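You operate a simulated robot arm through the tools that you are given. There is no shell and no other tool.

You run a simulated robot arm. Do the job below in one go: nothing can be reset, and whatever is moved stays where it is left.

## Task
Inspect panel 24 under the lit magnifier and sort it.
Fine: panel in the test bed; lamp off and arm aside after; pinholes to the red tray, else green.

It is judged by the outcome, as a careful person would: the job done as asked, and still so three seconds after it is handed in. It fails if anything else is knocked over, pushed out of place, dropped, spilled or broken.

## Robot
A 7-joint arm with a three-finger gripper, fixed in place. Base frame: the origin is at the foot of the arm, x ahead of it, y to its left, z up; the work surface is at about z = 90. Lengths are in cm, angles in degrees, forces in N, time in s.
Its first joint turns from -166.0 to 166.0 degrees. Payload 2.69 kg.
The tool frame sits at the grasp point between the pads (the TCP): z along the fingers, y along the line on which they close. The tips reach 3 cm beyond it. The gripper opens to 12.8 cm. The gripper's body begins 11.7 cm behind the TCP.
Orientation is told as [roll, pitch, yaw] about the base's x, y, z axes, in that order, counted from this pose: with the fingers straight down and closing along the base's y, the tool's x points along the base's -x, its y along +y and its z along -z.

## Interface
- The arm moves only by the tool send_rows. Its argument "series" is a list of rows, each a list of 6 numbers: the shift along the tool's x, y, z in cm, then the turn, a rotation vector about the tool's x, y, z in degrees. In form: [[tx, ty, tz, rx, ry, rz], ...]. A call has 1 to 20 rows; each row shifts and turns the commanded pose from where the row before left it, along the tool's axes as they then stand. "claw" is the opening, from 0 (shut) to 1 (fully open), set as the call begins (left out, the last holds). Rows are played at 5 a second. More than 5 cm and 8.6 degrees between two rows, or a gripper value outside its range, and nothing of the call is played. Where a pose cannot be reached the arm comes as near as it can. A force on the tool above 40 N (or 10 N above the force at the start of the call, whichever is more), or a blocked arm, ends the call early, and 0.2 s more pass. Each finger halts on what it meets, pressing with about 24 N; the grip force reading is that of the motor and also rises with nothing between the fingers. The clock runs only during rows and for 0.2 s after the last one: add rows that do not move to give the fingers time. It gives the time, the measured TCP pose, the force on the tool (base axes), the opening and the grip force at its end, in the units of the frame above (readings bear some noise), with the torque about the TCP (base axes, N m) and any sound that the robot's microphone picked up.
- Cameras (640 x 400 px; columns grow to the right, rows downward): "scene" is fixed at [40.13, 64.98, 157.47]; the picture's right is [-0.69, -0.72, 0.00], its down [-0.49, 0.47, -0.74] and it looks along [0.53, -0.51, -0.68] (base axes); focal length 310 px, centre (320, 200). "wrist" rides on the gripper at [5.8, 5.4, -13.1] in the tool frame; the picture's right is [-0.68, 0.74, 0.00], its down [-0.62, -0.57, -0.55] and it looks along [-0.40, -0.37, 0.84] (tool axes); focal length 234 px, centre (320, 200). There is no depth. A picture from a camera that has moved, and an enlarged one, comes with that camera's place and axes in the base frame and with its lens.
- capture(camera): a new picture of that camera. No time passes.
- move_column(by): slides the trunk up (or, below 0, down) by that many cm; the arm rides with it, the base frame stays. It gives what a move gives, with no picture.
- enlarge(camera, box): a new picture of the part [left, top, right, bottom] of that camera's present view, enlarged. No time passes.
- finish_job(): hands the job in; it is judged then, once.

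Nothing tells you positions but the pictures and the camera data. Unless the task says otherwise, let go and move clear before handing in.

The tools are called after ">>>" by a JSON object that holds its "api" and its "payload". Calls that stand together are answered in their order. send_rows: Moves the arm, as the interface text tells. Its arguments: {"type":"object","properties":{"series":{"type":"array","items":{"type":"array","items":{"type":"number"}}},"claw":{"type":"number"}},"required":["series"]} The other tools are called the same way: move_column (by) slides the trunk up or down; capture (camera) takes a picture; enlarge (camera, box) takes an enlarged picture of a part of a camera's view; finish_job () hands the job in.

At the start:

```text
t: 0.0
eef_pos: [61.45, 24.9, 130.36]
orientation: [0.0, 0.1, 0.0]
ft_force: [0.8, 0.0, -0.3]
wrist_torque: [0.01, -0.03, -0.02]
grip_width: 12.79
finger_force: 0.0
trunk travel left (down, up): [-15.0, 20.0]
```

scene: 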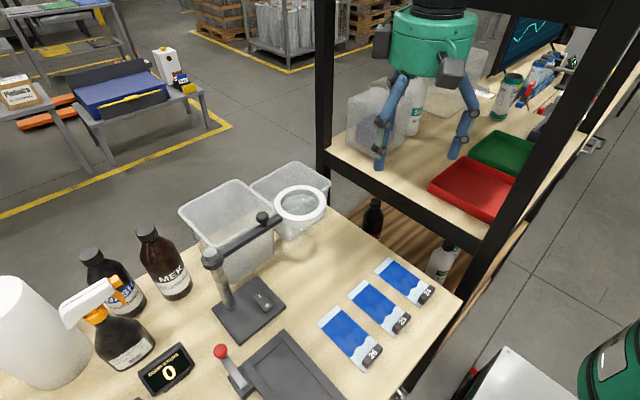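
wrist: 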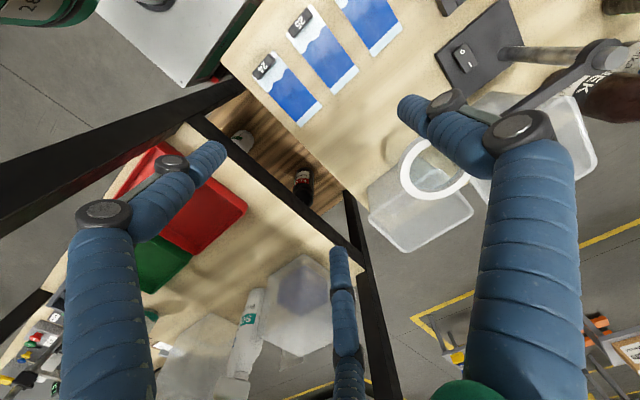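

I see a bench with three blue panels (26, 25, 24), a ring magnifier on a stand, a test bed with a red lever, and red and green trays beyond the frame. I'll look closer before moving anything.

>>> {"api": "enlarge", "payload": {"camera": "scene", "box": [300, 240, 460, 380]}}

>>> {"api": "enlarge", "payload": {"camera": "scene", "box": [130, 270, 360, 400]}}

>>> {"api": "enlarge", "payload": {"camera": "scene", "box": [170, 150, 350, 340]}}

>>> {"api": "enlarge", "payload": {"camera": "scene", "box": [330, 60, 570, 250]}}

>>> {"api": "enlarge", "payload": {"camera": "wrist", "box": [220, 0, 540, 140]}}

```text
2.86 times, centred on (380, 310) of scene
camera zoom: at [40.13, 64.98, 157.47], right [-0.69, -0.72, 0.0], down [-0.49, 0.47, -0.74], along [0.53, -0.51, -0.68], focal length 887 px, centre (149, -114)
```

zoom: 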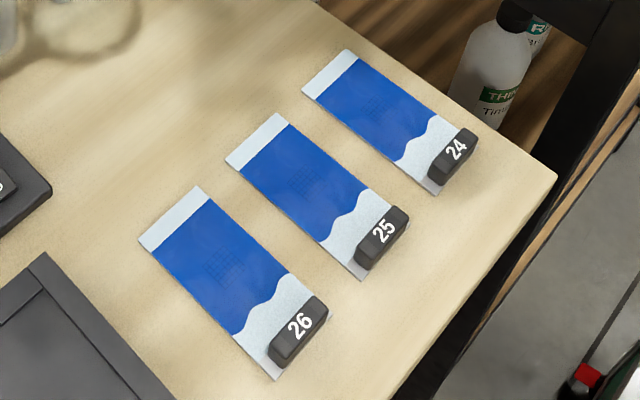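

```text
2.78 times, centred on (245, 335) of scene
camera zoom: at [40.13, 64.98, 157.47], right [-0.69, -0.72, 0.0], down [-0.49, 0.47, -0.74], along [0.53, -0.51, -0.68], focal length 864 px, centre (529, -176)
```

zoom: 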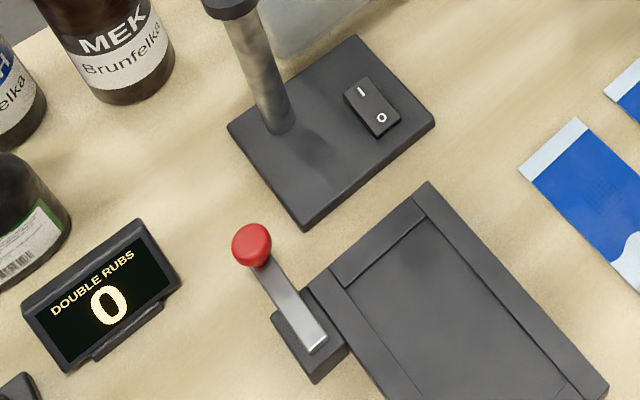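

```text
2.11 times, centred on (260, 245) of scene
camera zoom: at [40.13, 64.98, 157.47], right [-0.69, -0.72, 0.0], down [-0.49, 0.47, -0.74], along [0.53, -0.51, -0.68], focal length 654 px, centre (446, 105)
```

zoom: 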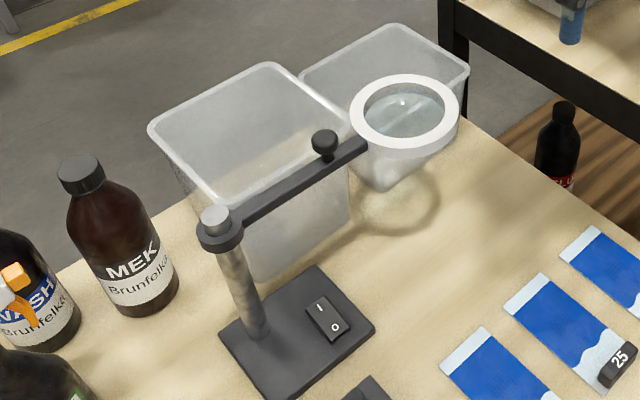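

```text
2.11 times, centred on (450, 155) of scene
camera zoom: at [40.13, 64.98, 157.47], right [-0.69, -0.72, 0.0], down [-0.49, 0.47, -0.74], along [0.53, -0.51, -0.68], focal length 654 px, centre (46, 295)
```

zoom: 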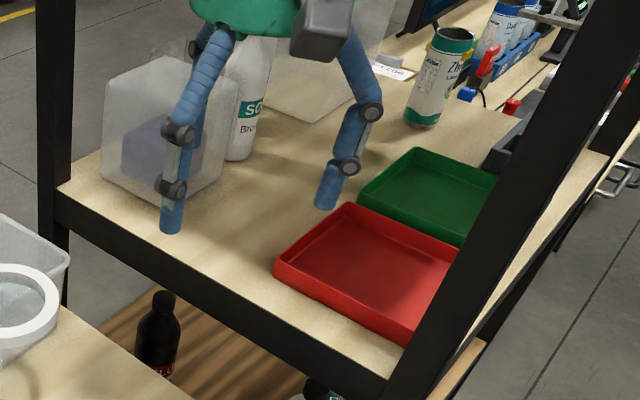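

```text
2.00 times, centred on (380, 70) of wrist
camera zoom: at [55.74, 30.3, 143.36], right [0.68, 0.74, 0.0], down [0.62, -0.57, 0.55], along [0.4, -0.37, -0.84], focal length 468 px, centre (200, 460)
```

zoom: 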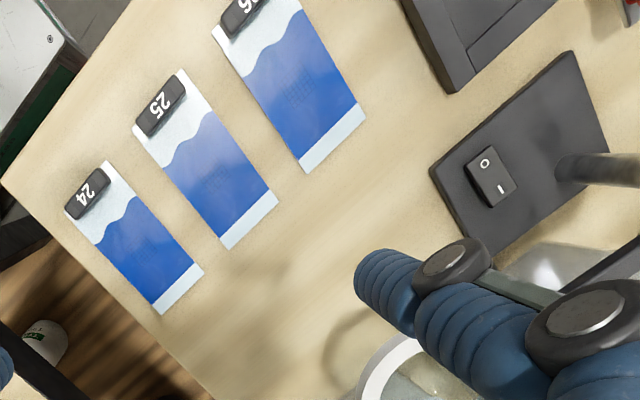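

The bench holds panels 24–26 lying along x (24 at about x 50–64, y 16–23), with the magnifier base and switch near (75, 49) and the test bed around (58, 55). I'll partly close the fingers in free air and see how they really look before going near anything.

>>> {"api": "send_rows", "payload": {"series": [[0, 0, 0, 0, 0, 0], [0, 0, 0, 0, 0, 0], [0, 0, 0, 0, 0, 0], [0, 0, 0, 0, 0, 0]], "claw": 0.25}}

>>> {"api": "capture", "payload": {"camera": "wrist"}}

>>> {"api": "capture", "payload": {"camera": "scene"}}

>>> {"api": "enlarge", "payload": {"camera": "scene", "box": [340, 0, 520, 200]}}

>>> {"api": "enlarge", "payload": {"camera": "scene", "box": [200, 320, 400, 400]}}

```text
t: 1.0
eef_pos: [61.43, 24.87, 130.38]
orientation: [0.0, 0.0, 0.0]
ft_force: [-0.2, 0.0, -0.3]
wrist_torque: [0.02, -0.02, 0.02]
grip_width: 3.19
finger_force: 0.1
trunk travel left (down, up): [-15.0, 20.0]
```

```text
taken
camera wrist: at [55.75, 30.3, 143.36], right [0.68, 0.74, 0.0], down [0.62, -0.57, 0.55], along [0.4, -0.37, -0.84], focal length 234 px, centre (320, 200)
```

wrist: 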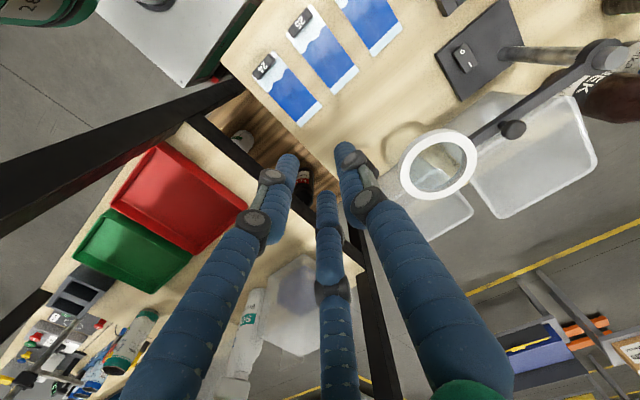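

```text
taken
```

scene: 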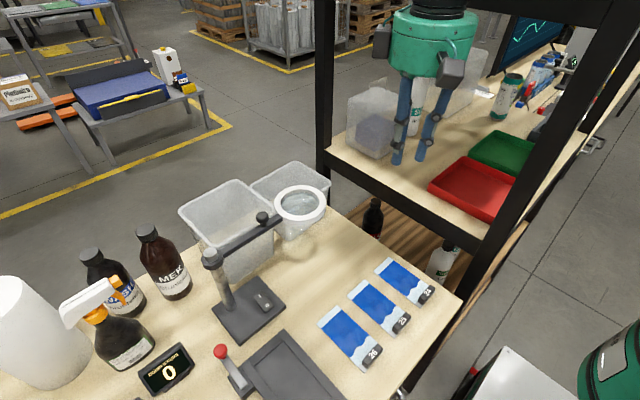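

```text
2.00 times, centred on (430, 100) of scene
camera zoom: at [40.13, 64.98, 157.47], right [-0.69, -0.72, 0.0], down [-0.49, 0.47, -0.74], along [0.53, -0.51, -0.68], focal length 621 px, centre (100, 400)
```

zoom: 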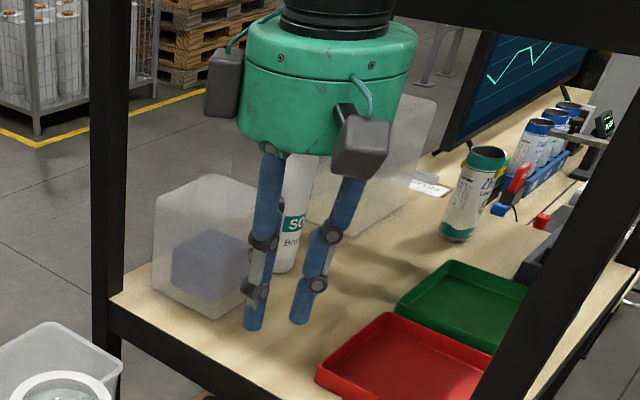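

```text
3.20 times, centred on (300, 360) of scene
camera zoom: at [40.13, 64.98, 157.47], right [-0.69, -0.72, 0.0], down [-0.49, 0.47, -0.74], along [0.53, -0.51, -0.68], focal length 994 px, centre (384, -312)
```

zoom: 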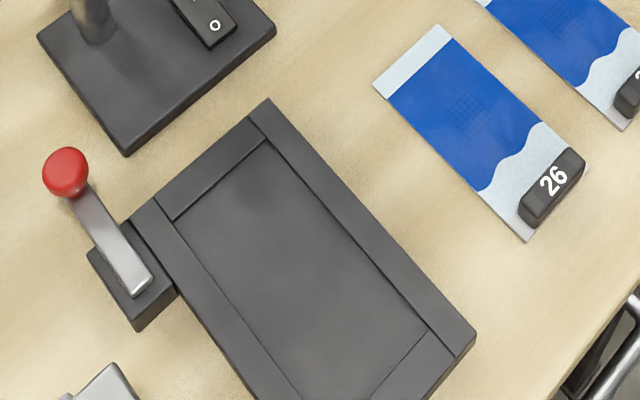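

The hand is drawn with three fingers: one on tool +y and two on tool −y that spread as it opens. I'll turn it so that it closes along x, move above tag 24 (about (51, 19.6)) and look.

>>> {"api": "send_rows", "payload": {"series": [[0, 0, 0, 0, 0, -8.2], [0, 0, 0, 0, 0, -8.2], [0, 0, 0, 0, 0, -8.2], [0, 0, 0, 0, 0, -8.2], [0, 0, 0, 0, 0, -8.2], [0, 0, 0, 0, 0, -8.2], [0, 0, 0, 0, 0, -8.2], [0, 0, 0, 0, 0, -8.2], [0, 0, 0, 0, 0, -8.2], [0, 0, 0, 0, 0, -8.2], [0, 0, 0, 0, 0, -8.0], [1.06, 2.08, 3.0, 0, 0, 0], [1.06, 2.08, 3.0, 0, 0, 0], [1.06, 2.08, 3.0, 0, 0, 0], [1.06, 2.08, 3.0, 0, 0, 0], [1.06, 2.08, 3.0, 0, 0, 0], [0, 0, 0, 0, 0, 0]], "claw": 0.3}}

>>> {"api": "capture", "payload": {"camera": "wrist"}}

>>> {"api": "capture", "payload": {"camera": "scene"}}

```text
t: 4.6
eef_pos: [51.08, 19.56, 115.24]
orientation: [0.0, -0.1, 90.0]
ft_force: [-0.1, 0.1, -0.5]
wrist_torque: [-0.01, -0.02, 0.0]
grip_width: 3.82
finger_force: 0.0
trunk travel left (down, up): [-15.0, 20.0]
```

```text
taken
camera wrist: at [45.75, 13.7, 128.33], right [-0.74, 0.68, 0.0], down [0.57, 0.62, 0.55], along [0.37, 0.4, -0.84], focal length 234 px, centre (320, 200)
```

wrist: 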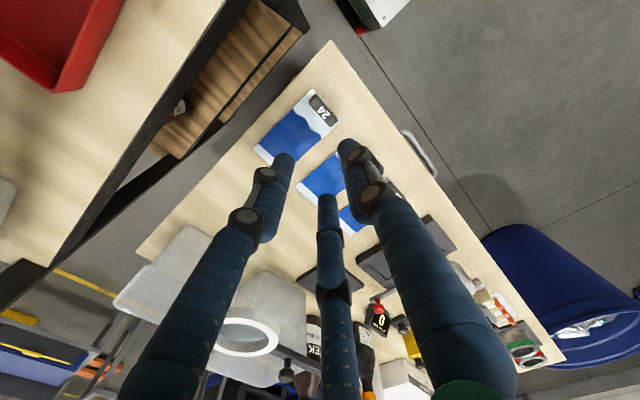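

```text
taken
```

scene: 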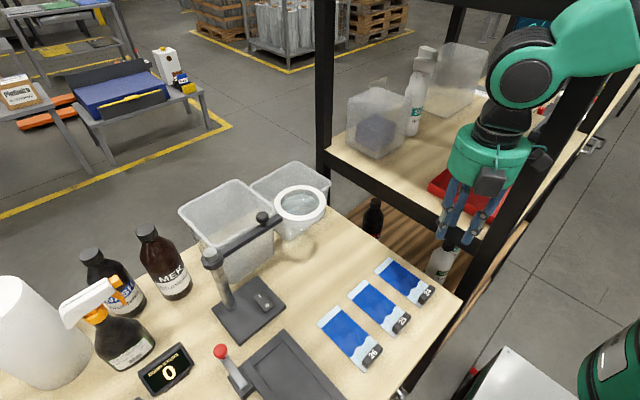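

The tag projects to about (50.5, 19.8) from this view too, which agrees with the scene camera. I'll zoom in to get its exact size.

>>> {"api": "enlarge", "payload": {"camera": "wrist", "box": [240, 60, 360, 180]}}

>>> {"api": "enlarge", "payload": {"camera": "scene", "box": [370, 250, 450, 310]}}

>>> {"api": "enlarge", "payload": {"camera": "wrist", "box": [0, 0, 320, 200]}}

```text
3.33 times, centred on (300, 120) of wrist
camera zoom: at [45.75, 13.7, 128.33], right [-0.74, 0.68, 0.0], down [0.57, 0.62, 0.55], along [0.37, 0.4, -0.84], focal length 781 px, centre (387, 467)
```

zoom: 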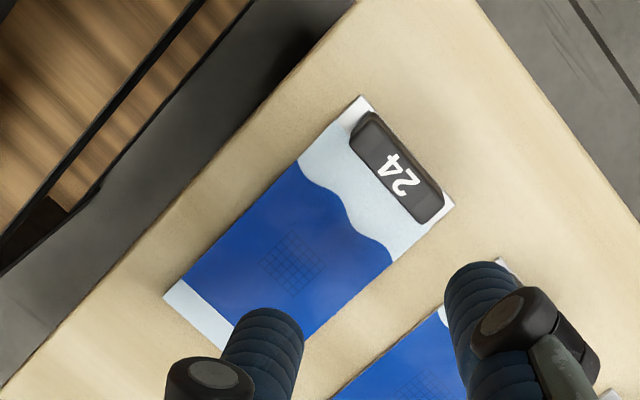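

```text
6.67 times, centred on (410, 280) of scene
camera zoom: at [40.13, 64.98, 157.47], right [-0.69, -0.72, 0.0], down [-0.49, 0.47, -0.74], along [0.53, -0.51, -0.68], focal length 2070 px, centre (-280, -333)
```

zoom: 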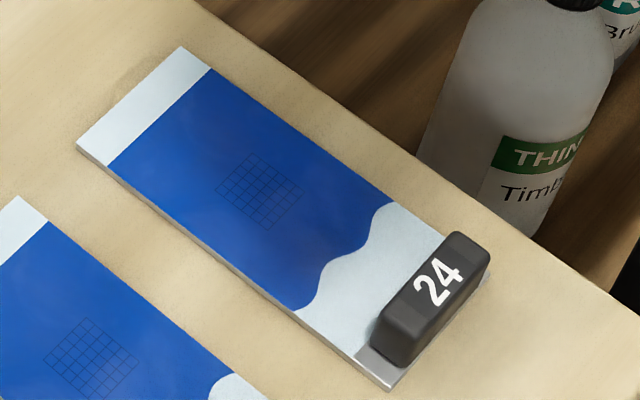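

```text
2.00 times, centred on (160, 100) of wrist
camera zoom: at [45.75, 13.7, 128.33], right [-0.74, 0.68, 0.0], down [0.57, 0.62, 0.55], along [0.37, 0.4, -0.84], focal length 468 px, centre (640, 400)
```

zoom: 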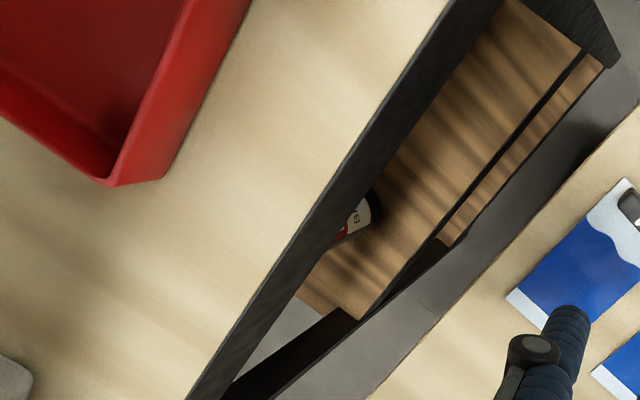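

The tag is a block of about 5.2 × 1.7 × 1.7 cm on a thin plate, centred near (50.66, 19.6). I'll go down to just above it and check the alignment.

>>> {"api": "send_rows", "payload": {"series": [[-0.06, 0.42, 3.5, 0, 0, 0], [0, 0, 3.5, 0, 0, 0], [0, 0, 3.5, 0, 0, 0], [0, 0, 3.5, 0, 0, 0], [0, 0, 3.0, 0, 0, 0], [0, 0, 1.5, 0, 0, 0], [0, 0, 0, 0, 0, 0]]}}

>>> {"api": "capture", "payload": {"camera": "wrist"}}

>>> {"api": "enlarge", "payload": {"camera": "scene", "box": [360, 180, 520, 310]}}

```text
t: 6.2
eef_pos: [50.58, 19.75, 96.69]
orientation: [-0.1, 0.0, 90.0]
ft_force: [0.6, -0.4, 0.6]
wrist_torque: [-0.01, 0.0, 0.0]
grip_width: 3.84
finger_force: 0.1
trunk travel left (down, up): [-15.0, 20.0]
```

```text
taken
camera wrist: at [45.41, 13.9, 109.76], right [-0.74, 0.68, 0.0], down [0.57, 0.62, 0.55], along [0.37, 0.4, -0.84], focal length 234 px, centre (320, 200)
```

wrist: 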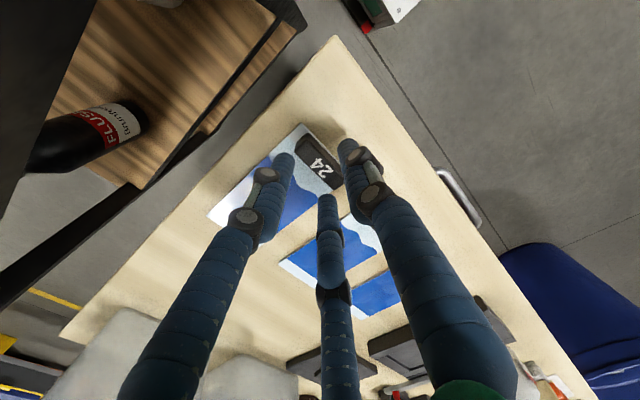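

```text
3.08 times, centred on (440, 245) of scene
camera zoom: at [40.13, 64.98, 157.47], right [-0.69, -0.72, 0.0], down [-0.49, 0.47, -0.74], along [0.53, -0.51, -0.68], focal length 955 px, centre (-49, 62)
```

zoom: 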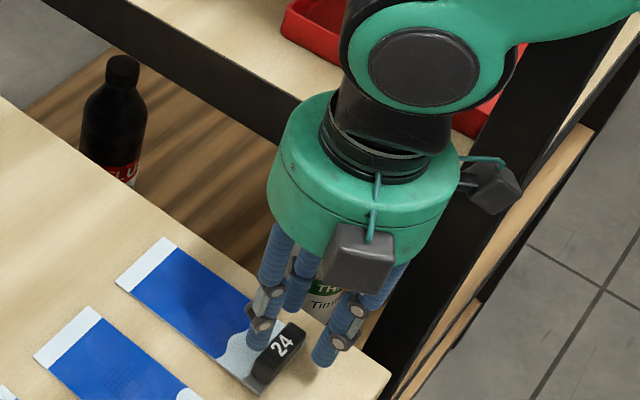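

The fingers straddle the tag cleanly. I'll go down so the tips sit just above the plate, then close.

>>> {"api": "send_rows", "payload": {"series": [[0, 0, 1.0, 0, 0, 0], [0, 0, 1.0, 0, 0, 0], [0, 0, 0.7, 0, 0, 0], [0, 0, 0, 0, 0, 0]]}}

>>> {"api": "enlarge", "payload": {"camera": "wrist", "box": [200, 100, 400, 225]}}

>>> {"api": "enlarge", "payload": {"camera": "scene", "box": [380, 240, 460, 310]}}

```text
t: 6.8
eef_pos: [51.06, 19.86, 95.41]
orientation: [-0.5, -0.3, 90.1]
ft_force: [3.4, 0.9, 14.7]
wrist_torque: [0.09, -0.17, 0.05]
grip_width: 4.21
finger_force: 1.7
trunk travel left (down, up): [-15.0, 20.0]
stopped in row 3: the force on the tool passed its limit at 50 N (the readings are from after the stop); the commanded pose is now the measured one
```

```text
3.20 times, centred on (300, 162) of wrist
camera zoom: at [45.6, 13.99, 108.36], right [-0.74, 0.68, 0.0], down [0.56, 0.61, 0.56], along [0.38, 0.41, -0.83], focal length 749 px, centre (384, 320)
```

zoom: 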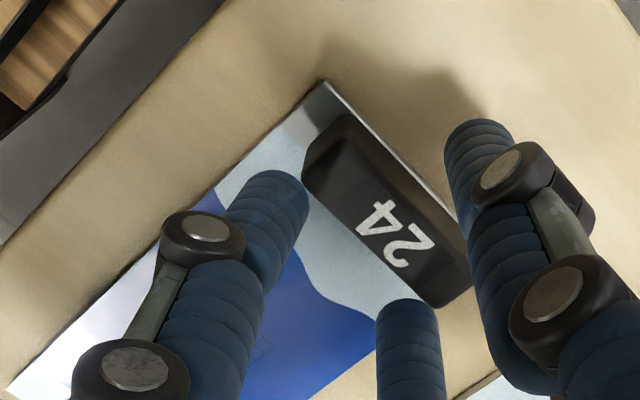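

```text
5.71 times, centred on (420, 275) of scene
camera zoom: at [40.13, 64.98, 157.47], right [-0.69, -0.72, 0.0], down [-0.49, 0.47, -0.74], along [0.53, -0.51, -0.68], focal length 1774 px, centre (-251, -229)
```

zoom: 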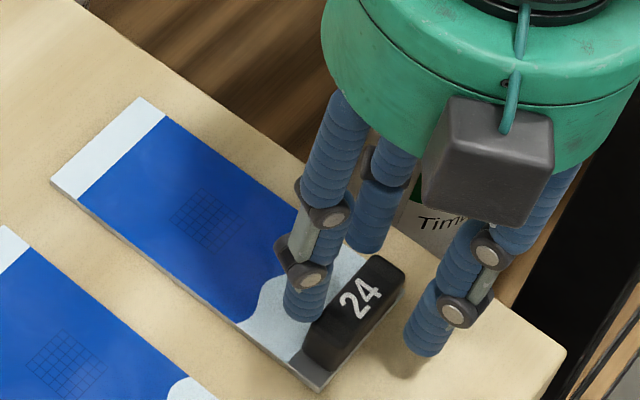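

The tips met the tag's edge: the hand really is a three-jaw one with fingers 120° apart, so the paired fingers sit closer in than I assumed. I'll go up, open to about 5 cm and shift the hand outward in x so the tag lies midway between the single finger and the pair.

>>> {"api": "send_rows", "payload": {"series": [[0, 0, -1.0, 0, 0, 0], [0, 0, -1.5, -0.3, -0.5, 0], [0, 0, 0, 0, 0, 0], [0, -0.6, 0, 0, 0, 0], [0, 0, 0, 0, 0, 0]], "claw": 0.39}}

>>> {"api": "capture", "payload": {"camera": "wrist"}}

>>> {"api": "enlarge", "payload": {"camera": "wrist", "box": [200, 100, 400, 225]}}

>>> {"api": "enlarge", "payload": {"camera": "scene", "box": [380, 240, 460, 310]}}

```text
t: 8.0
eef_pos: [51.6, 19.86, 97.78]
orientation: [0.0, -0.6, 89.9]
ft_force: [-1.1, 0.3, 0.5]
wrist_torque: [-0.01, 0.04, 0.03]
grip_width: 5.0
finger_force: 0.1
trunk travel left (down, up): [-15.0, 20.0]
```

```text
taken
camera wrist: at [46.3, 13.87, 110.79], right [-0.74, 0.68, 0.01], down [0.56, 0.61, 0.56], along [0.37, 0.41, -0.83], focal length 234 px, centre (320, 200)
```

wrist: 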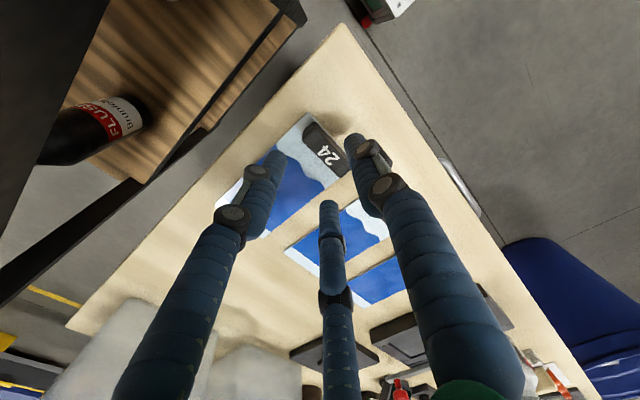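

```text
3.20 times, centred on (300, 162) of wrist
camera zoom: at [46.3, 13.87, 110.79], right [-0.74, 0.68, 0.01], down [0.56, 0.61, 0.56], along [0.37, 0.41, -0.83], focal length 749 px, centre (384, 320)
```

zoom: 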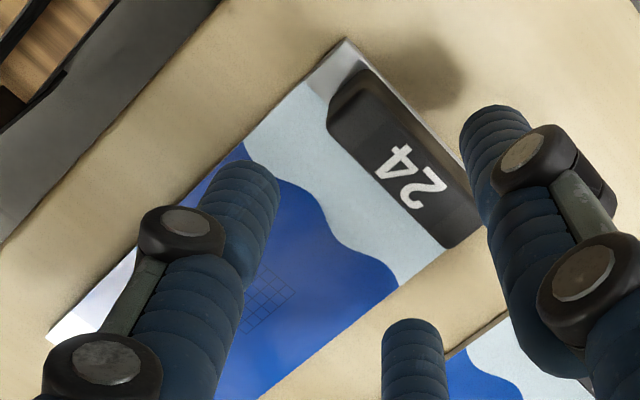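

```text
5.71 times, centred on (420, 275) of scene
camera zoom: at [40.13, 64.98, 157.47], right [-0.69, -0.72, 0.0], down [-0.49, 0.47, -0.74], along [0.53, -0.51, -0.68], focal length 1774 px, centre (-251, -229)
```

zoom: 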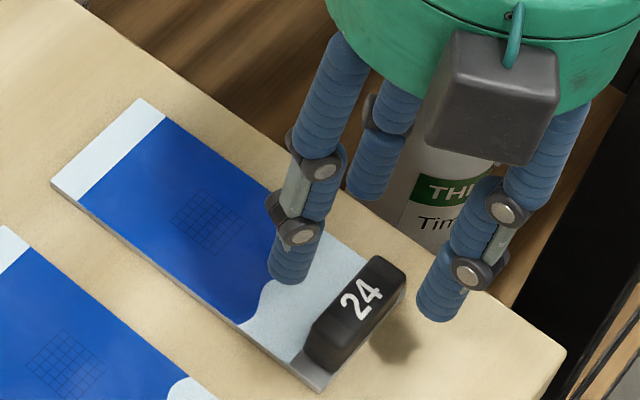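

The tag now lies midway between the fingers. I'll go down in small steps, then close on it.

>>> {"api": "send_rows", "payload": {"series": [[0, 0, 1.0, 0.6, 0, 0], [0, 0, 1.0, 0, 0, 0], [0, 0, 0.8, 0, 0, 0], [0, 0, 0.5, 0, 0, 0], [0, 0, 0.4, 0, 0, 0], [0, 0, 0, 0, 0, 0]]}}

>>> {"api": "enlarge", "payload": {"camera": "wrist", "box": [200, 100, 400, 225]}}

>>> {"api": "enlarge", "payload": {"camera": "scene", "box": [380, 240, 460, 310]}}

```text
t: 9.4
eef_pos: [51.52, 19.84, 94.23]
orientation: [-0.7, -0.7, 90.1]
ft_force: [0.2, -0.2, 1.0]
wrist_torque: [0.03, 0.0, -0.03]
grip_width: 4.99
finger_force: 0.0
trunk travel left (down, up): [-15.0, 20.0]
```

```text
3.20 times, centred on (300, 162) of wrist
camera zoom: at [46.02, 13.87, 107.04], right [-0.74, 0.68, 0.0], down [0.56, 0.61, 0.56], along [0.38, 0.41, -0.83], focal length 749 px, centre (384, 320)
```

zoom: 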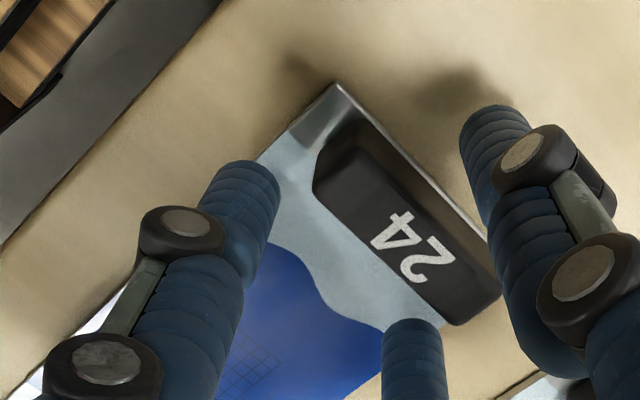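

```text
5.71 times, centred on (420, 275) of scene
camera zoom: at [40.13, 64.98, 157.47], right [-0.69, -0.72, 0.0], down [-0.49, 0.47, -0.74], along [0.53, -0.51, -0.68], focal length 1774 px, centre (-251, -229)
```

zoom: 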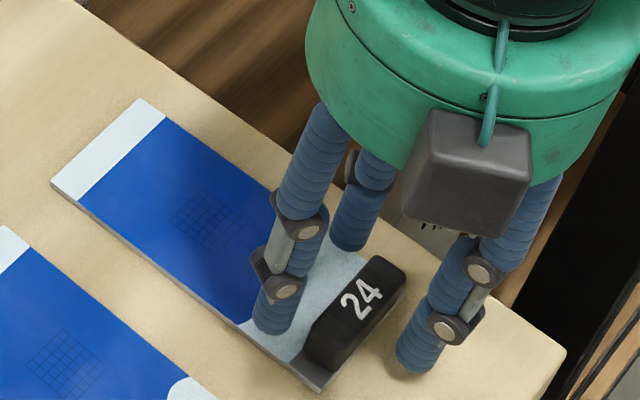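

The tips now reach about z 91 on either side of the tag. I'll go down a touch more and close.

>>> {"api": "send_rows", "payload": {"series": [[0, 0, 0.3, 0, 0, 0], [0, 0, 0, 0, 0, 0]]}}

>>> {"api": "send_rows", "payload": {"series": [[0, 0, 0, 0, 0, 0], [0, 0, 0, 0, 0, 0], [0, 0, 0, 0, 0, 0], [0, 0, 0, 0, 0, 0]], "claw": 0.0}}

>>> {"api": "enlarge", "payload": {"camera": "wrist", "box": [200, 100, 400, 225]}}

>>> {"api": "enlarge", "payload": {"camera": "scene", "box": [380, 240, 460, 310]}}

```text
t: 10.0
eef_pos: [51.39, 19.88, 93.93]
orientation: [-0.6, -0.6, 90.0]
ft_force: [-0.1, -0.5, -0.8]
wrist_torque: [0.02, 0.0, 0.01]
grip_width: 5.0
finger_force: 0.1
trunk travel left (down, up): [-15.0, 20.0]
```

```text
t: 11.0
eef_pos: [51.49, 19.9, 93.97]
orientation: [-0.6, -0.6, 90.0]
ft_force: [-0.3, -0.4, -0.5]
wrist_torque: [-0.02, 0.03, 0.05]
grip_width: 2.55
finger_force: 23.7
trunk travel left (down, up): [-15.0, 20.0]
```

```text
3.20 times, centred on (300, 162) of wrist
camera zoom: at [46.07, 13.9, 106.75], right [-0.74, 0.68, 0.0], down [0.56, 0.61, 0.56], along [0.38, 0.41, -0.83], focal length 749 px, centre (384, 320)
```

zoom: 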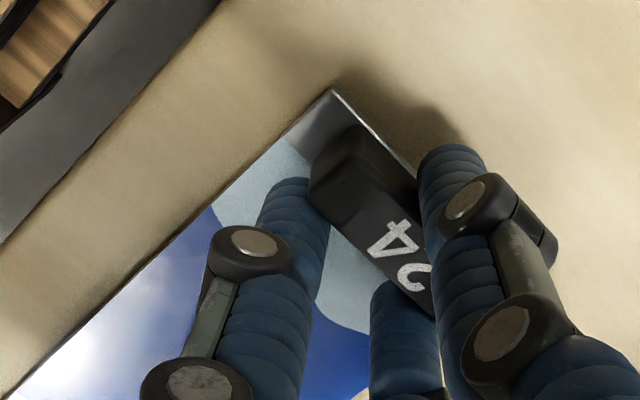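

```text
5.71 times, centred on (420, 275) of scene
camera zoom: at [40.13, 64.98, 157.47], right [-0.69, -0.72, 0.0], down [-0.49, 0.47, -0.74], along [0.53, -0.51, -0.68], focal length 1774 px, centre (-251, -229)
```

zoom: 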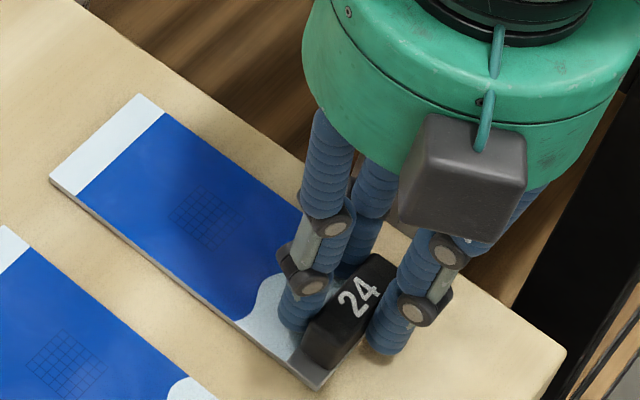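

The tag is gripped (opening 2.55 cm, as the three-jaw geometry predicts). I'll lift straight up and check that the panel hangs level.

>>> {"api": "send_rows", "payload": {"series": [[0, 0, -0.5, 0, 0, 0], [0, 0, -1, 0, 0, 0], [0, 0, -2, 0, 0, 0], [0, 0, -3, 0, 0, 0], [0, 0, -3, 0, 0, 0], [0, 0, -3, 0, 0, 0], [0, 0, -2.5, 0, 0, 0], [0, 0, 0, 0, 0, 0]]}}

>>> {"api": "capture", "payload": {"camera": "wrist"}}

>>> {"api": "capture", "payload": {"camera": "scene"}}

```text
t: 12.8
eef_pos: [51.15, 19.82, 108.81]
orientation: [-0.6, -0.5, 90.0]
ft_force: [-0.3, 0.2, -0.7]
wrist_torque: [-0.01, 0.01, 0.03]
grip_width: 2.5
finger_force: 23.9
trunk travel left (down, up): [-15.0, 20.0]
```

```text
taken
camera wrist: at [45.71, 13.84, 121.69], right [-0.74, 0.68, 0.0], down [0.56, 0.61, 0.56], along [0.38, 0.41, -0.83], focal length 234 px, centre (320, 200)
```

wrist: 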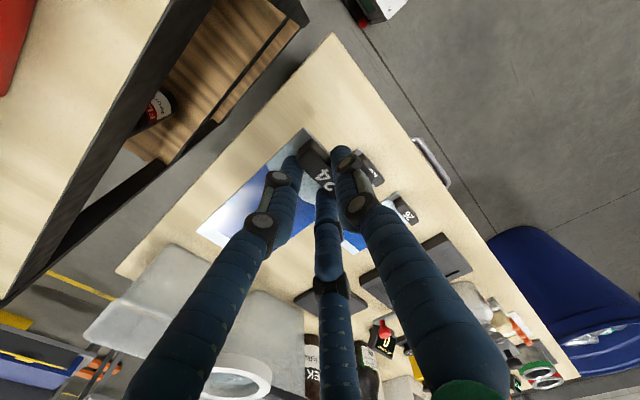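

```text
taken
```

scene: 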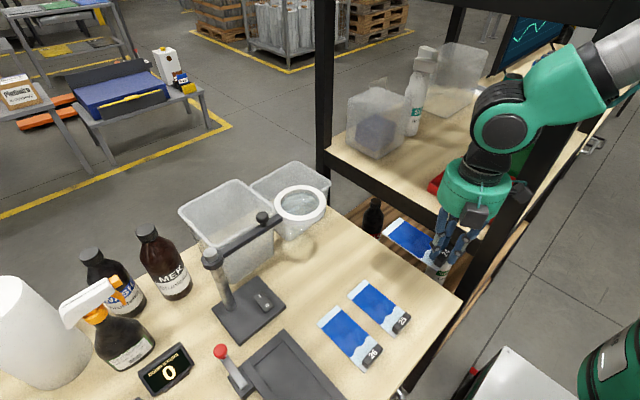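

>>> {"api": "enlarge", "payload": {"camera": "scene", "box": [370, 200, 470, 280]}}

>>> {"api": "enlarge", "payload": {"camera": "wrist", "box": [180, 110, 380, 260]}}

```text
5.00 times, centred on (420, 240) of scene
camera zoom: at [40.13, 64.98, 157.47], right [-0.69, -0.72, 0.0], down [-0.49, 0.47, -0.74], along [0.53, -0.51, -0.68], focal length 1553 px, centre (-180, 0)
```

zoom: 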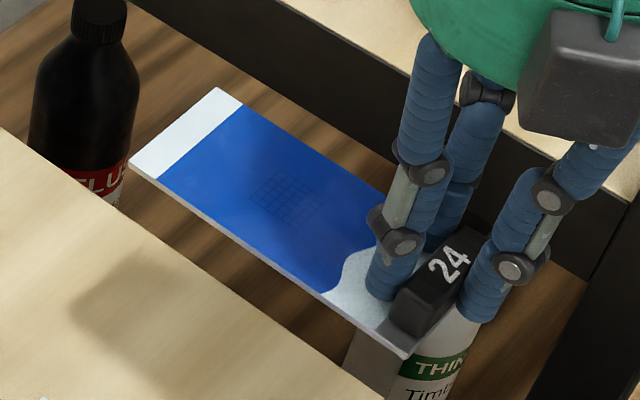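

```text
2.67 times, centred on (280, 185) of wrist
camera zoom: at [45.71, 13.84, 121.69], right [-0.74, 0.68, 0.0], down [0.56, 0.61, 0.56], along [0.38, 0.41, -0.83], focal length 624 px, centre (427, 240)
```

zoom: 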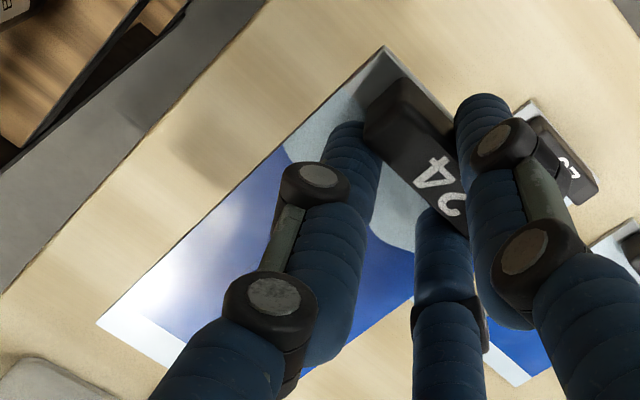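

The panel hangs level. Now a close look at the test-bed recess to work out the placement.

>>> {"api": "enlarge", "payload": {"camera": "scene", "box": [210, 325, 350, 400]}}

>>> {"api": "enlarge", "payload": {"camera": "scene", "box": [235, 325, 285, 360]}}

>>> {"api": "enlarge", "payload": {"camera": "scene", "box": [300, 365, 350, 400]}}

>>> {"api": "enlarge", "payload": {"camera": "wrist", "box": [290, 170, 500, 320]}}

```text
4.57 times, centred on (280, 362) of scene
camera zoom: at [40.13, 64.98, 157.47], right [-0.69, -0.72, 0.0], down [-0.49, 0.47, -0.74], along [0.53, -0.51, -0.68], focal length 1420 px, centre (503, -543)
```

zoom: 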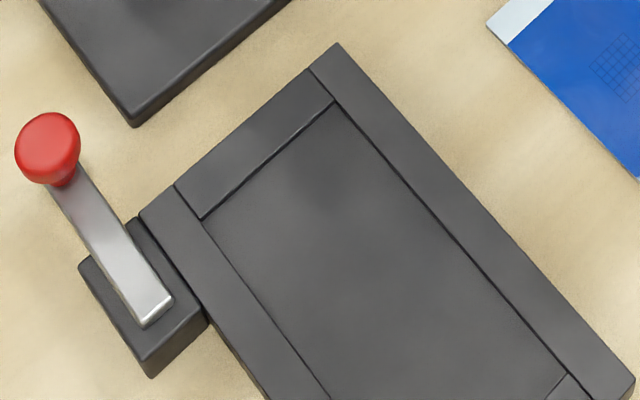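

```text
11.43 times, centred on (260, 342) of scene
camera zoom: at [40.13, 64.98, 157.47], right [-0.69, -0.72, 0.0], down [-0.49, 0.47, -0.74], along [0.53, -0.51, -0.68], focal length 3549 px, centre (1006, -1429)
```

zoom: 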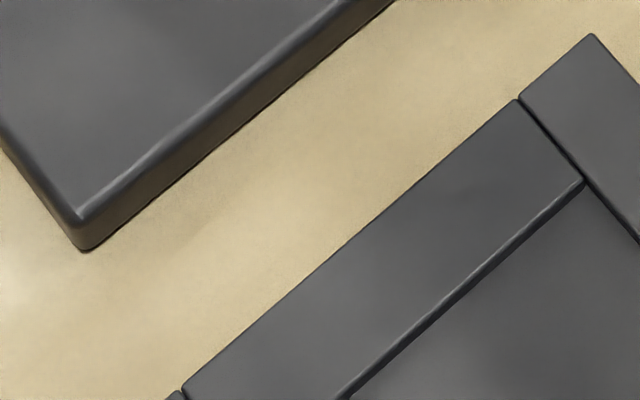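

```text
11.43 times, centred on (325, 382) of scene
camera zoom: at [40.13, 64.98, 157.47], right [-0.69, -0.72, 0.0], down [-0.49, 0.47, -0.74], along [0.53, -0.51, -0.68], focal length 3549 px, centre (263, -1886)
```

zoom: 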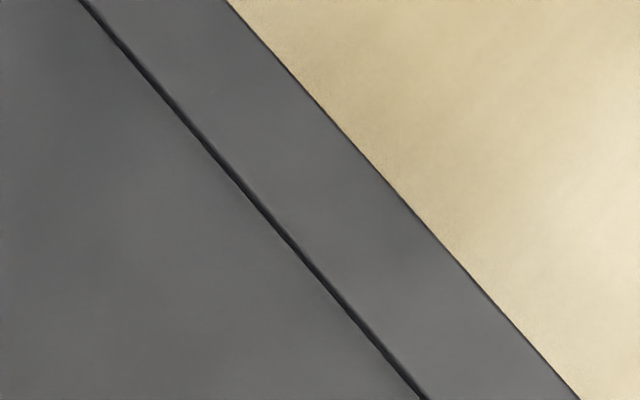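

```text
2.67 times, centred on (395, 245) of wrist
camera zoom: at [45.71, 13.84, 121.69], right [-0.74, 0.68, 0.0], down [0.56, 0.61, 0.56], along [0.38, 0.41, -0.83], focal length 624 px, centre (120, 80)
```

zoom: 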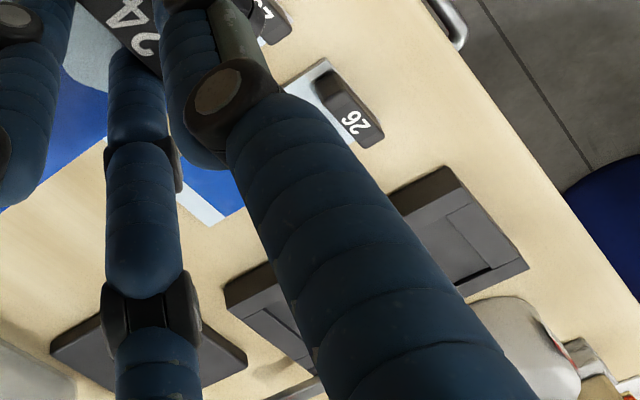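

>>> {"api": "enlarge", "payload": {"camera": "wrist", "box": [410, 220, 480, 280]}}

```text
6.67 times, centred on (445, 250) of wrist
camera zoom: at [45.71, 13.84, 121.69], right [-0.74, 0.68, 0.0], down [0.56, 0.61, 0.56], along [0.38, 0.41, -0.83], focal length 1561 px, centre (-513, -133)
```

zoom: 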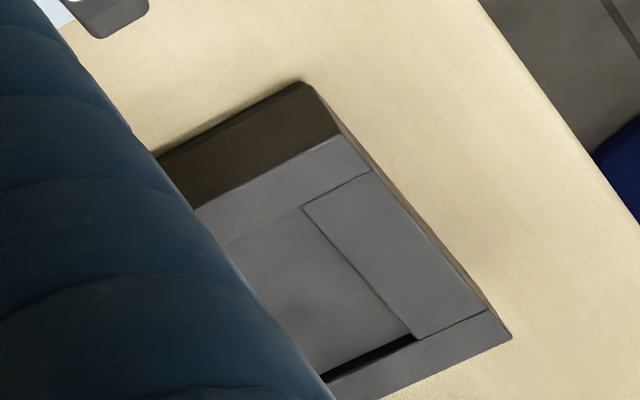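

The recess measures x 50.5–65.4, y 51.3–58.5, its rim at about z 92.2. I'll carry the panel across at this height to above it.

>>> {"api": "send_rows", "payload": {"series": [[-1.5, 0, 0, 0, 0, 0], [-3.5, -0.1, 0, 0, 0, 0], [-3.5, -0.1, 0, 0, 0, 0], [-3.5, -0.1, 0, 0, 0, 0], [-3.5, -0.1, 0, 0, 0, 0], [-3.5, -0.1, 0, 0, 0, 0], [-3.5, -0.1, 0, 0, 0, 0], [-3.5, -0.1, 0, 0, 0, 0], [-3.5, -0.1, 0, 0, 0, 0], [-3.5, -0.1, 0, 0, 0, 0], [-2.0, -0.1, 0, 0, 0, 0], [0, 0, 0, 0, 0, 0], [0, 0, 0, 0, 0, 0]]}}

>>> {"api": "capture", "payload": {"camera": "wrist"}}

>>> {"api": "capture", "payload": {"camera": "scene"}}

```text
t: 15.6
eef_pos: [52.2, 54.7, 109.42]
orientation: [-0.6, -0.6, 90.0]
ft_force: [0.3, -0.3, -0.4]
wrist_torque: [0.04, 0.02, -0.02]
grip_width: 2.5
finger_force: 23.6
trunk travel left (down, up): [-15.0, 20.0]
```

```text
taken
camera wrist: at [46.75, 48.82, 122.27], right [-0.74, 0.68, 0.0], down [0.56, 0.61, 0.56], along [0.38, 0.41, -0.83], focal length 234 px, centre (320, 200)
```

wrist: 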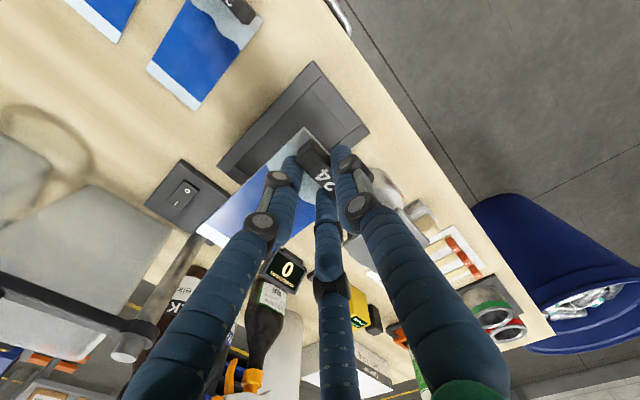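

```text
taken
```

scene: 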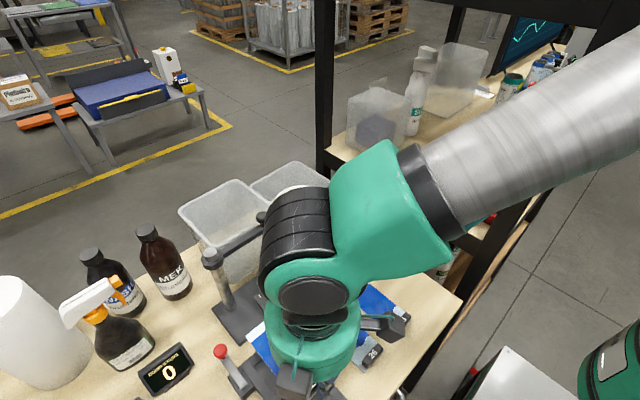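

I'm above the bed. I'll go down to a few centimetres above it and compare the panel's edges with the recess.

>>> {"api": "send_rows", "payload": {"series": [[0, 0, 3, 0, 0, 0], [0, 0, 3, 0, 0, 0], [0, 0, 3, 0, 0, 0], [0, 0, 1.5, 0, 0, 0], [0, 0, 0, 0, 0, 0], [0, 0, 0, 0, 0, 0]]}}

>>> {"api": "capture", "payload": {"camera": "wrist"}}

>>> {"api": "enlarge", "payload": {"camera": "wrist", "box": [200, 60, 400, 260]}}

>>> {"api": "enlarge", "payload": {"camera": "scene", "box": [210, 300, 350, 400]}}

```text
t: 17.0
eef_pos: [52.53, 54.64, 98.42]
orientation: [-0.6, -0.5, 90.0]
ft_force: [0.1, -0.1, -0.6]
wrist_torque: [-0.03, 0.01, -0.02]
grip_width: 2.52
finger_force: 24.0
trunk travel left (down, up): [-15.0, 20.0]
```

```text
taken
camera wrist: at [47.12, 48.76, 111.45], right [-0.74, 0.68, 0.0], down [0.56, 0.61, 0.56], along [0.38, 0.41, -0.83], focal length 234 px, centre (320, 200)
```

wrist: 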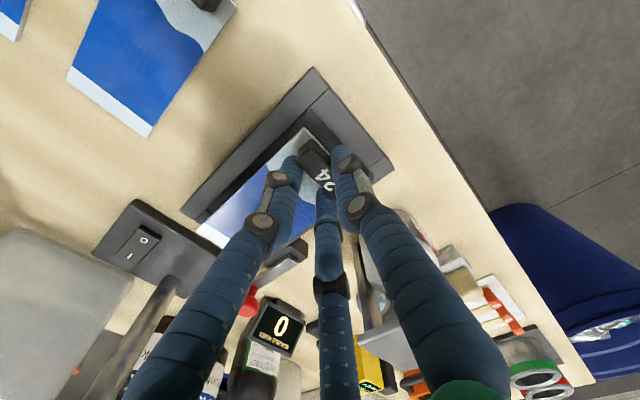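

```text
2.00 times, centred on (300, 160) of wrist
camera zoom: at [47.12, 48.76, 111.45], right [-0.74, 0.68, 0.0], down [0.56, 0.61, 0.56], along [0.38, 0.41, -0.83], focal length 468 px, centre (360, 280)
```

zoom: 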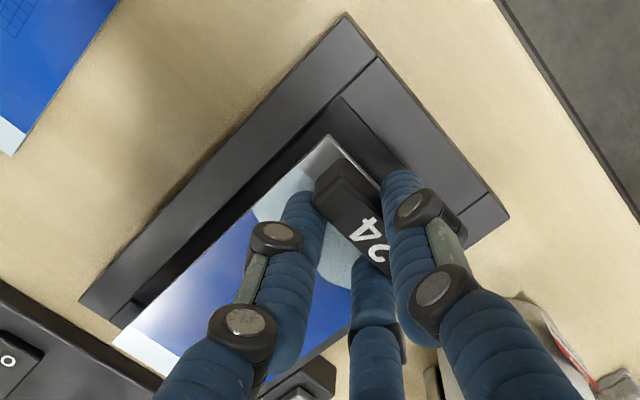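

```text
4.00 times, centred on (280, 350) of scene
camera zoom: at [40.13, 64.98, 157.47], right [-0.69, -0.72, 0.0], down [-0.49, 0.47, -0.74], along [0.53, -0.51, -0.68], focal length 1242 px, centre (480, -400)
```

zoom: 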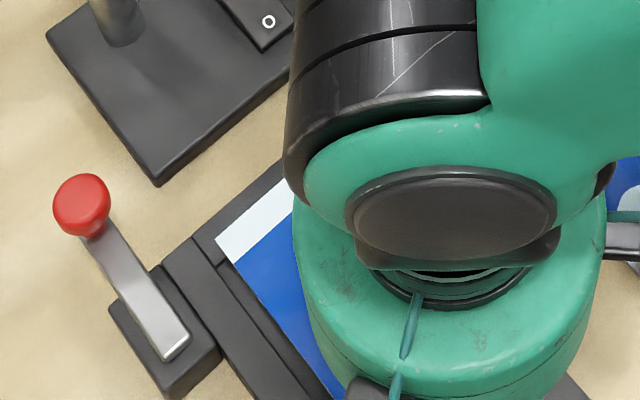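

The panel is centred in y and about 0.45 cm too far out in x. I'll correct that and go down nearly to the rim.

>>> {"api": "send_rows", "payload": {"series": [[0, 0.43, 0, 0, 0, 0], [0, 0, 0.7, 0, 0, 0], [0, 0, 0.7, 0, 0, 0], [0, 0, 0, 0, 0, 0], [0, 0, 0, 0, 0, 0]]}}

>>> {"api": "enlarge", "payload": {"camera": "wrist", "box": [200, 60, 400, 260]}}

>>> {"api": "enlarge", "payload": {"camera": "scene", "box": [240, 340, 300, 400]}}

```text
t: 18.2
eef_pos: [51.86, 54.69, 97.21]
orientation: [-0.7, -0.6, 89.9]
ft_force: [0.5, -0.2, -0.5]
wrist_torque: [-0.01, 0.01, -0.02]
grip_width: 2.51
finger_force: 23.5
trunk travel left (down, up): [-15.0, 20.0]
```

```text
2.00 times, centred on (300, 160) of wrist
camera zoom: at [46.55, 48.84, 110.02], right [-0.74, 0.68, 0.0], down [0.56, 0.61, 0.56], along [0.38, 0.41, -0.83], focal length 468 px, centre (360, 280)
```

zoom: 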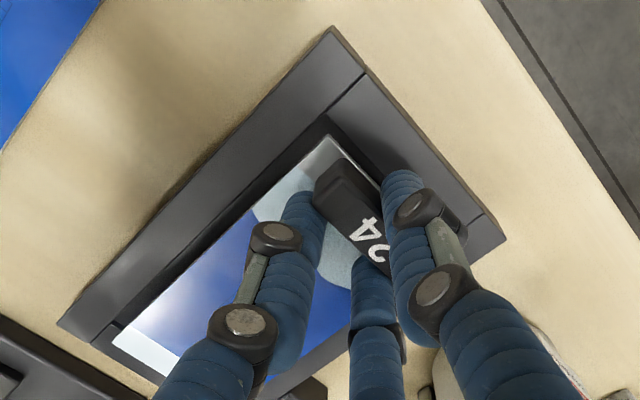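

```text
6.67 times, centred on (270, 370) of scene
camera zoom: at [40.13, 64.98, 157.47], right [-0.69, -0.72, 0.0], down [-0.49, 0.47, -0.74], along [0.53, -0.51, -0.68], focal length 2070 px, centre (653, -933)
```

zoom: 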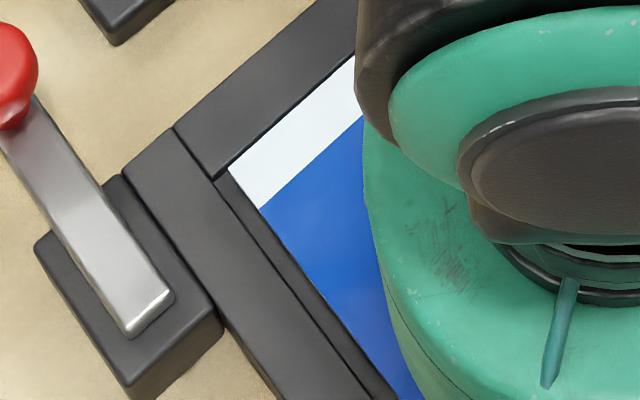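

The gaps are nearly even; I'll shift 0.2 cm outward and lower until the bed takes the panel.

>>> {"api": "send_rows", "payload": {"series": [[0, -0.2, 0, 0, 0, 0], [0, 0, 0.4, 0, 0, 0], [0, 0, 0.4, 0, 0, 0], [0, 0, 0.3, 0, 0, 0], [0, 0, 0, 0, 0, 0]]}}

>>> {"api": "enlarge", "payload": {"camera": "wrist", "box": [200, 60, 400, 260]}}

>>> {"api": "enlarge", "payload": {"camera": "scene", "box": [240, 340, 300, 400]}}

```text
t: 19.4
eef_pos: [52.27, 54.87, 96.16]
orientation: [-0.5, -0.6, 90.1]
ft_force: [-0.1, 0.2, -0.4]
wrist_torque: [0.01, 0.08, -0.01]
grip_width: 2.51
finger_force: 23.9
trunk travel left (down, up): [-15.0, 20.0]
```

```text
2.00 times, centred on (300, 160) of wrist
camera zoom: at [46.75, 48.87, 109.04], right [-0.74, 0.68, 0.0], down [0.56, 0.61, 0.56], along [0.38, 0.41, -0.83], focal length 468 px, centre (360, 280)
```

zoom: 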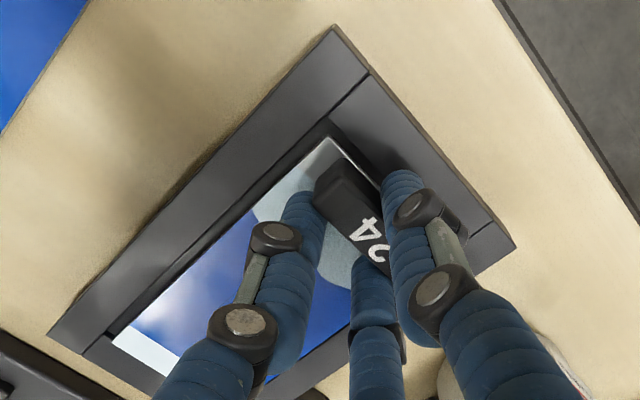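

```text
6.67 times, centred on (270, 370) of scene
camera zoom: at [40.13, 64.98, 157.47], right [-0.69, -0.72, 0.0], down [-0.49, 0.47, -0.74], along [0.53, -0.51, -0.68], focal length 2070 px, centre (653, -933)
```

zoom: 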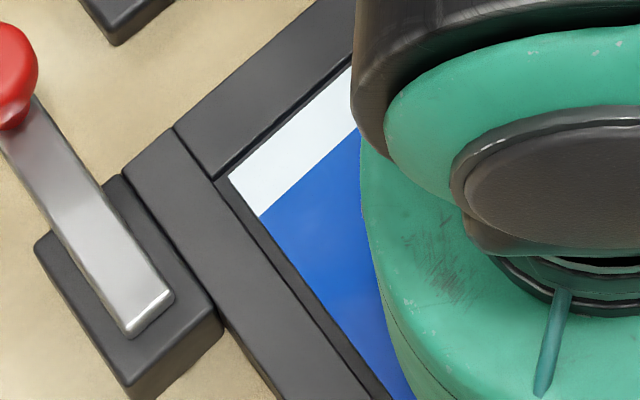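

The panel is now at rim level and inside the outline. I'll lower in fine steps until contact.

>>> {"api": "send_rows", "payload": {"series": [[0, 0, 0.2, 0, 0, 0], [0, 0, 0.2, 0, 0, 0], [0, 0, 0, 0, 0, 0]]}}

>>> {"api": "enlarge", "payload": {"camera": "wrist", "box": [200, 60, 400, 260]}}

>>> {"api": "enlarge", "payload": {"camera": "scene", "box": [240, 340, 300, 400]}}

```text
t: 20.2
eef_pos: [52.21, 54.84, 95.72]
orientation: [-0.7, -0.7, 90.1]
ft_force: [-3.7, 1.8, 13.5]
wrist_torque: [0.01, 0.36, -0.05]
grip_width: 2.52
finger_force: 24.3
trunk travel left (down, up): [-15.0, 20.0]
```

```text
2.00 times, centred on (300, 160) of wrist
camera zoom: at [46.8, 48.8, 108.7], right [-0.74, 0.68, 0.0], down [0.56, 0.61, 0.56], along [0.38, 0.41, -0.83], focal length 468 px, centre (360, 280)
```

zoom: 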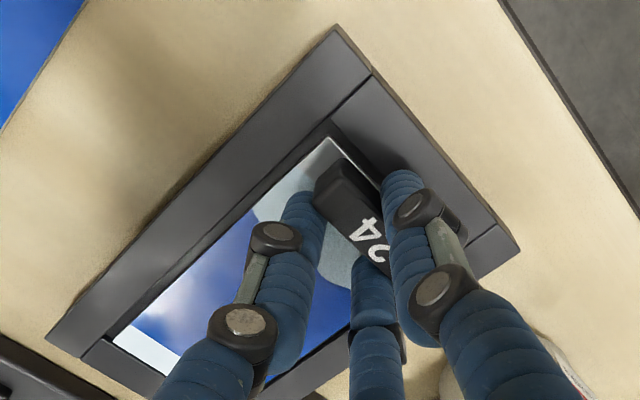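

```text
6.67 times, centred on (270, 370) of scene
camera zoom: at [40.13, 64.98, 157.47], right [-0.69, -0.72, 0.0], down [-0.49, 0.47, -0.74], along [0.53, -0.51, -0.68], focal length 2070 px, centre (653, -933)
```

zoom: 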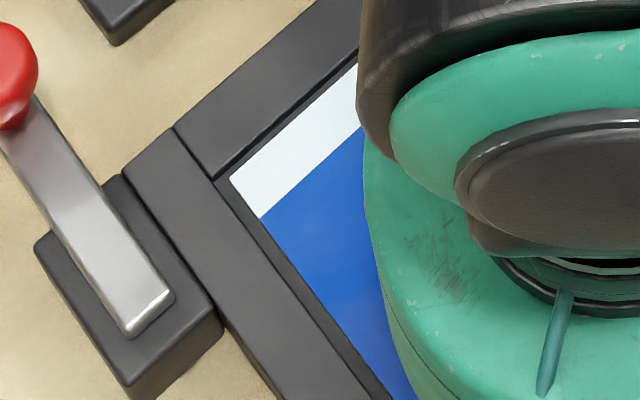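

The bed has taken the panel (about 13 N upward force). I'll ease the pressure, open to 5 cm and check that the panel lies flat.

>>> {"api": "send_rows", "payload": {"series": [[0, 0, -0.15, 0, 0, 0], [0, 0, 0, 0, 0, 0]]}}

>>> {"api": "send_rows", "payload": {"series": [[0, 0, 0, 0, 0, 0], [0, 0, 0, 0, 0, 0], [0, 0, 0, 0, 0, 0]], "claw": 0.39}}

>>> {"api": "enlarge", "payload": {"camera": "wrist", "box": [200, 60, 400, 260]}}

```text
t: 20.8
eef_pos: [52.27, 54.76, 95.85]
orientation: [-0.5, -0.6, 90.0]
ft_force: [1.5, 1.8, 4.3]
wrist_torque: [0.2, 0.06, -0.08]
grip_width: 2.53
finger_force: 23.9
trunk travel left (down, up): [-15.0, 20.0]
```

```text
t: 21.6
eef_pos: [52.3, 54.71, 95.86]
orientation: [-0.6, -0.6, 90.0]
ft_force: [-0.5, -0.5, 0.9]
wrist_torque: [0.0, 0.01, -0.02]
grip_width: 5.0
finger_force: 0.0
trunk travel left (down, up): [-15.0, 20.0]
```

```text
2.00 times, centred on (300, 160) of wrist
camera zoom: at [46.82, 48.8, 108.73], right [-0.74, 0.68, 0.0], down [0.56, 0.61, 0.56], along [0.38, 0.41, -0.83], focal length 468 px, centre (360, 280)
```

zoom: 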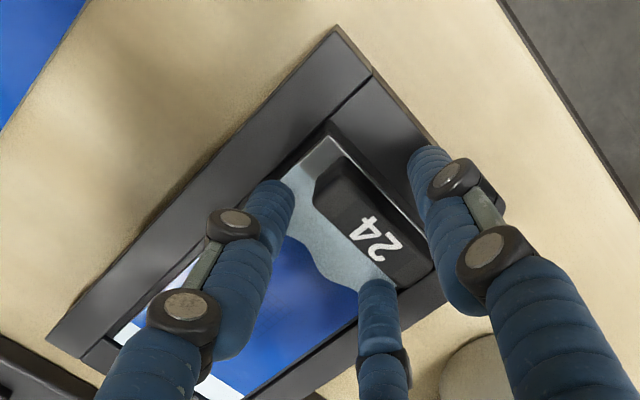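

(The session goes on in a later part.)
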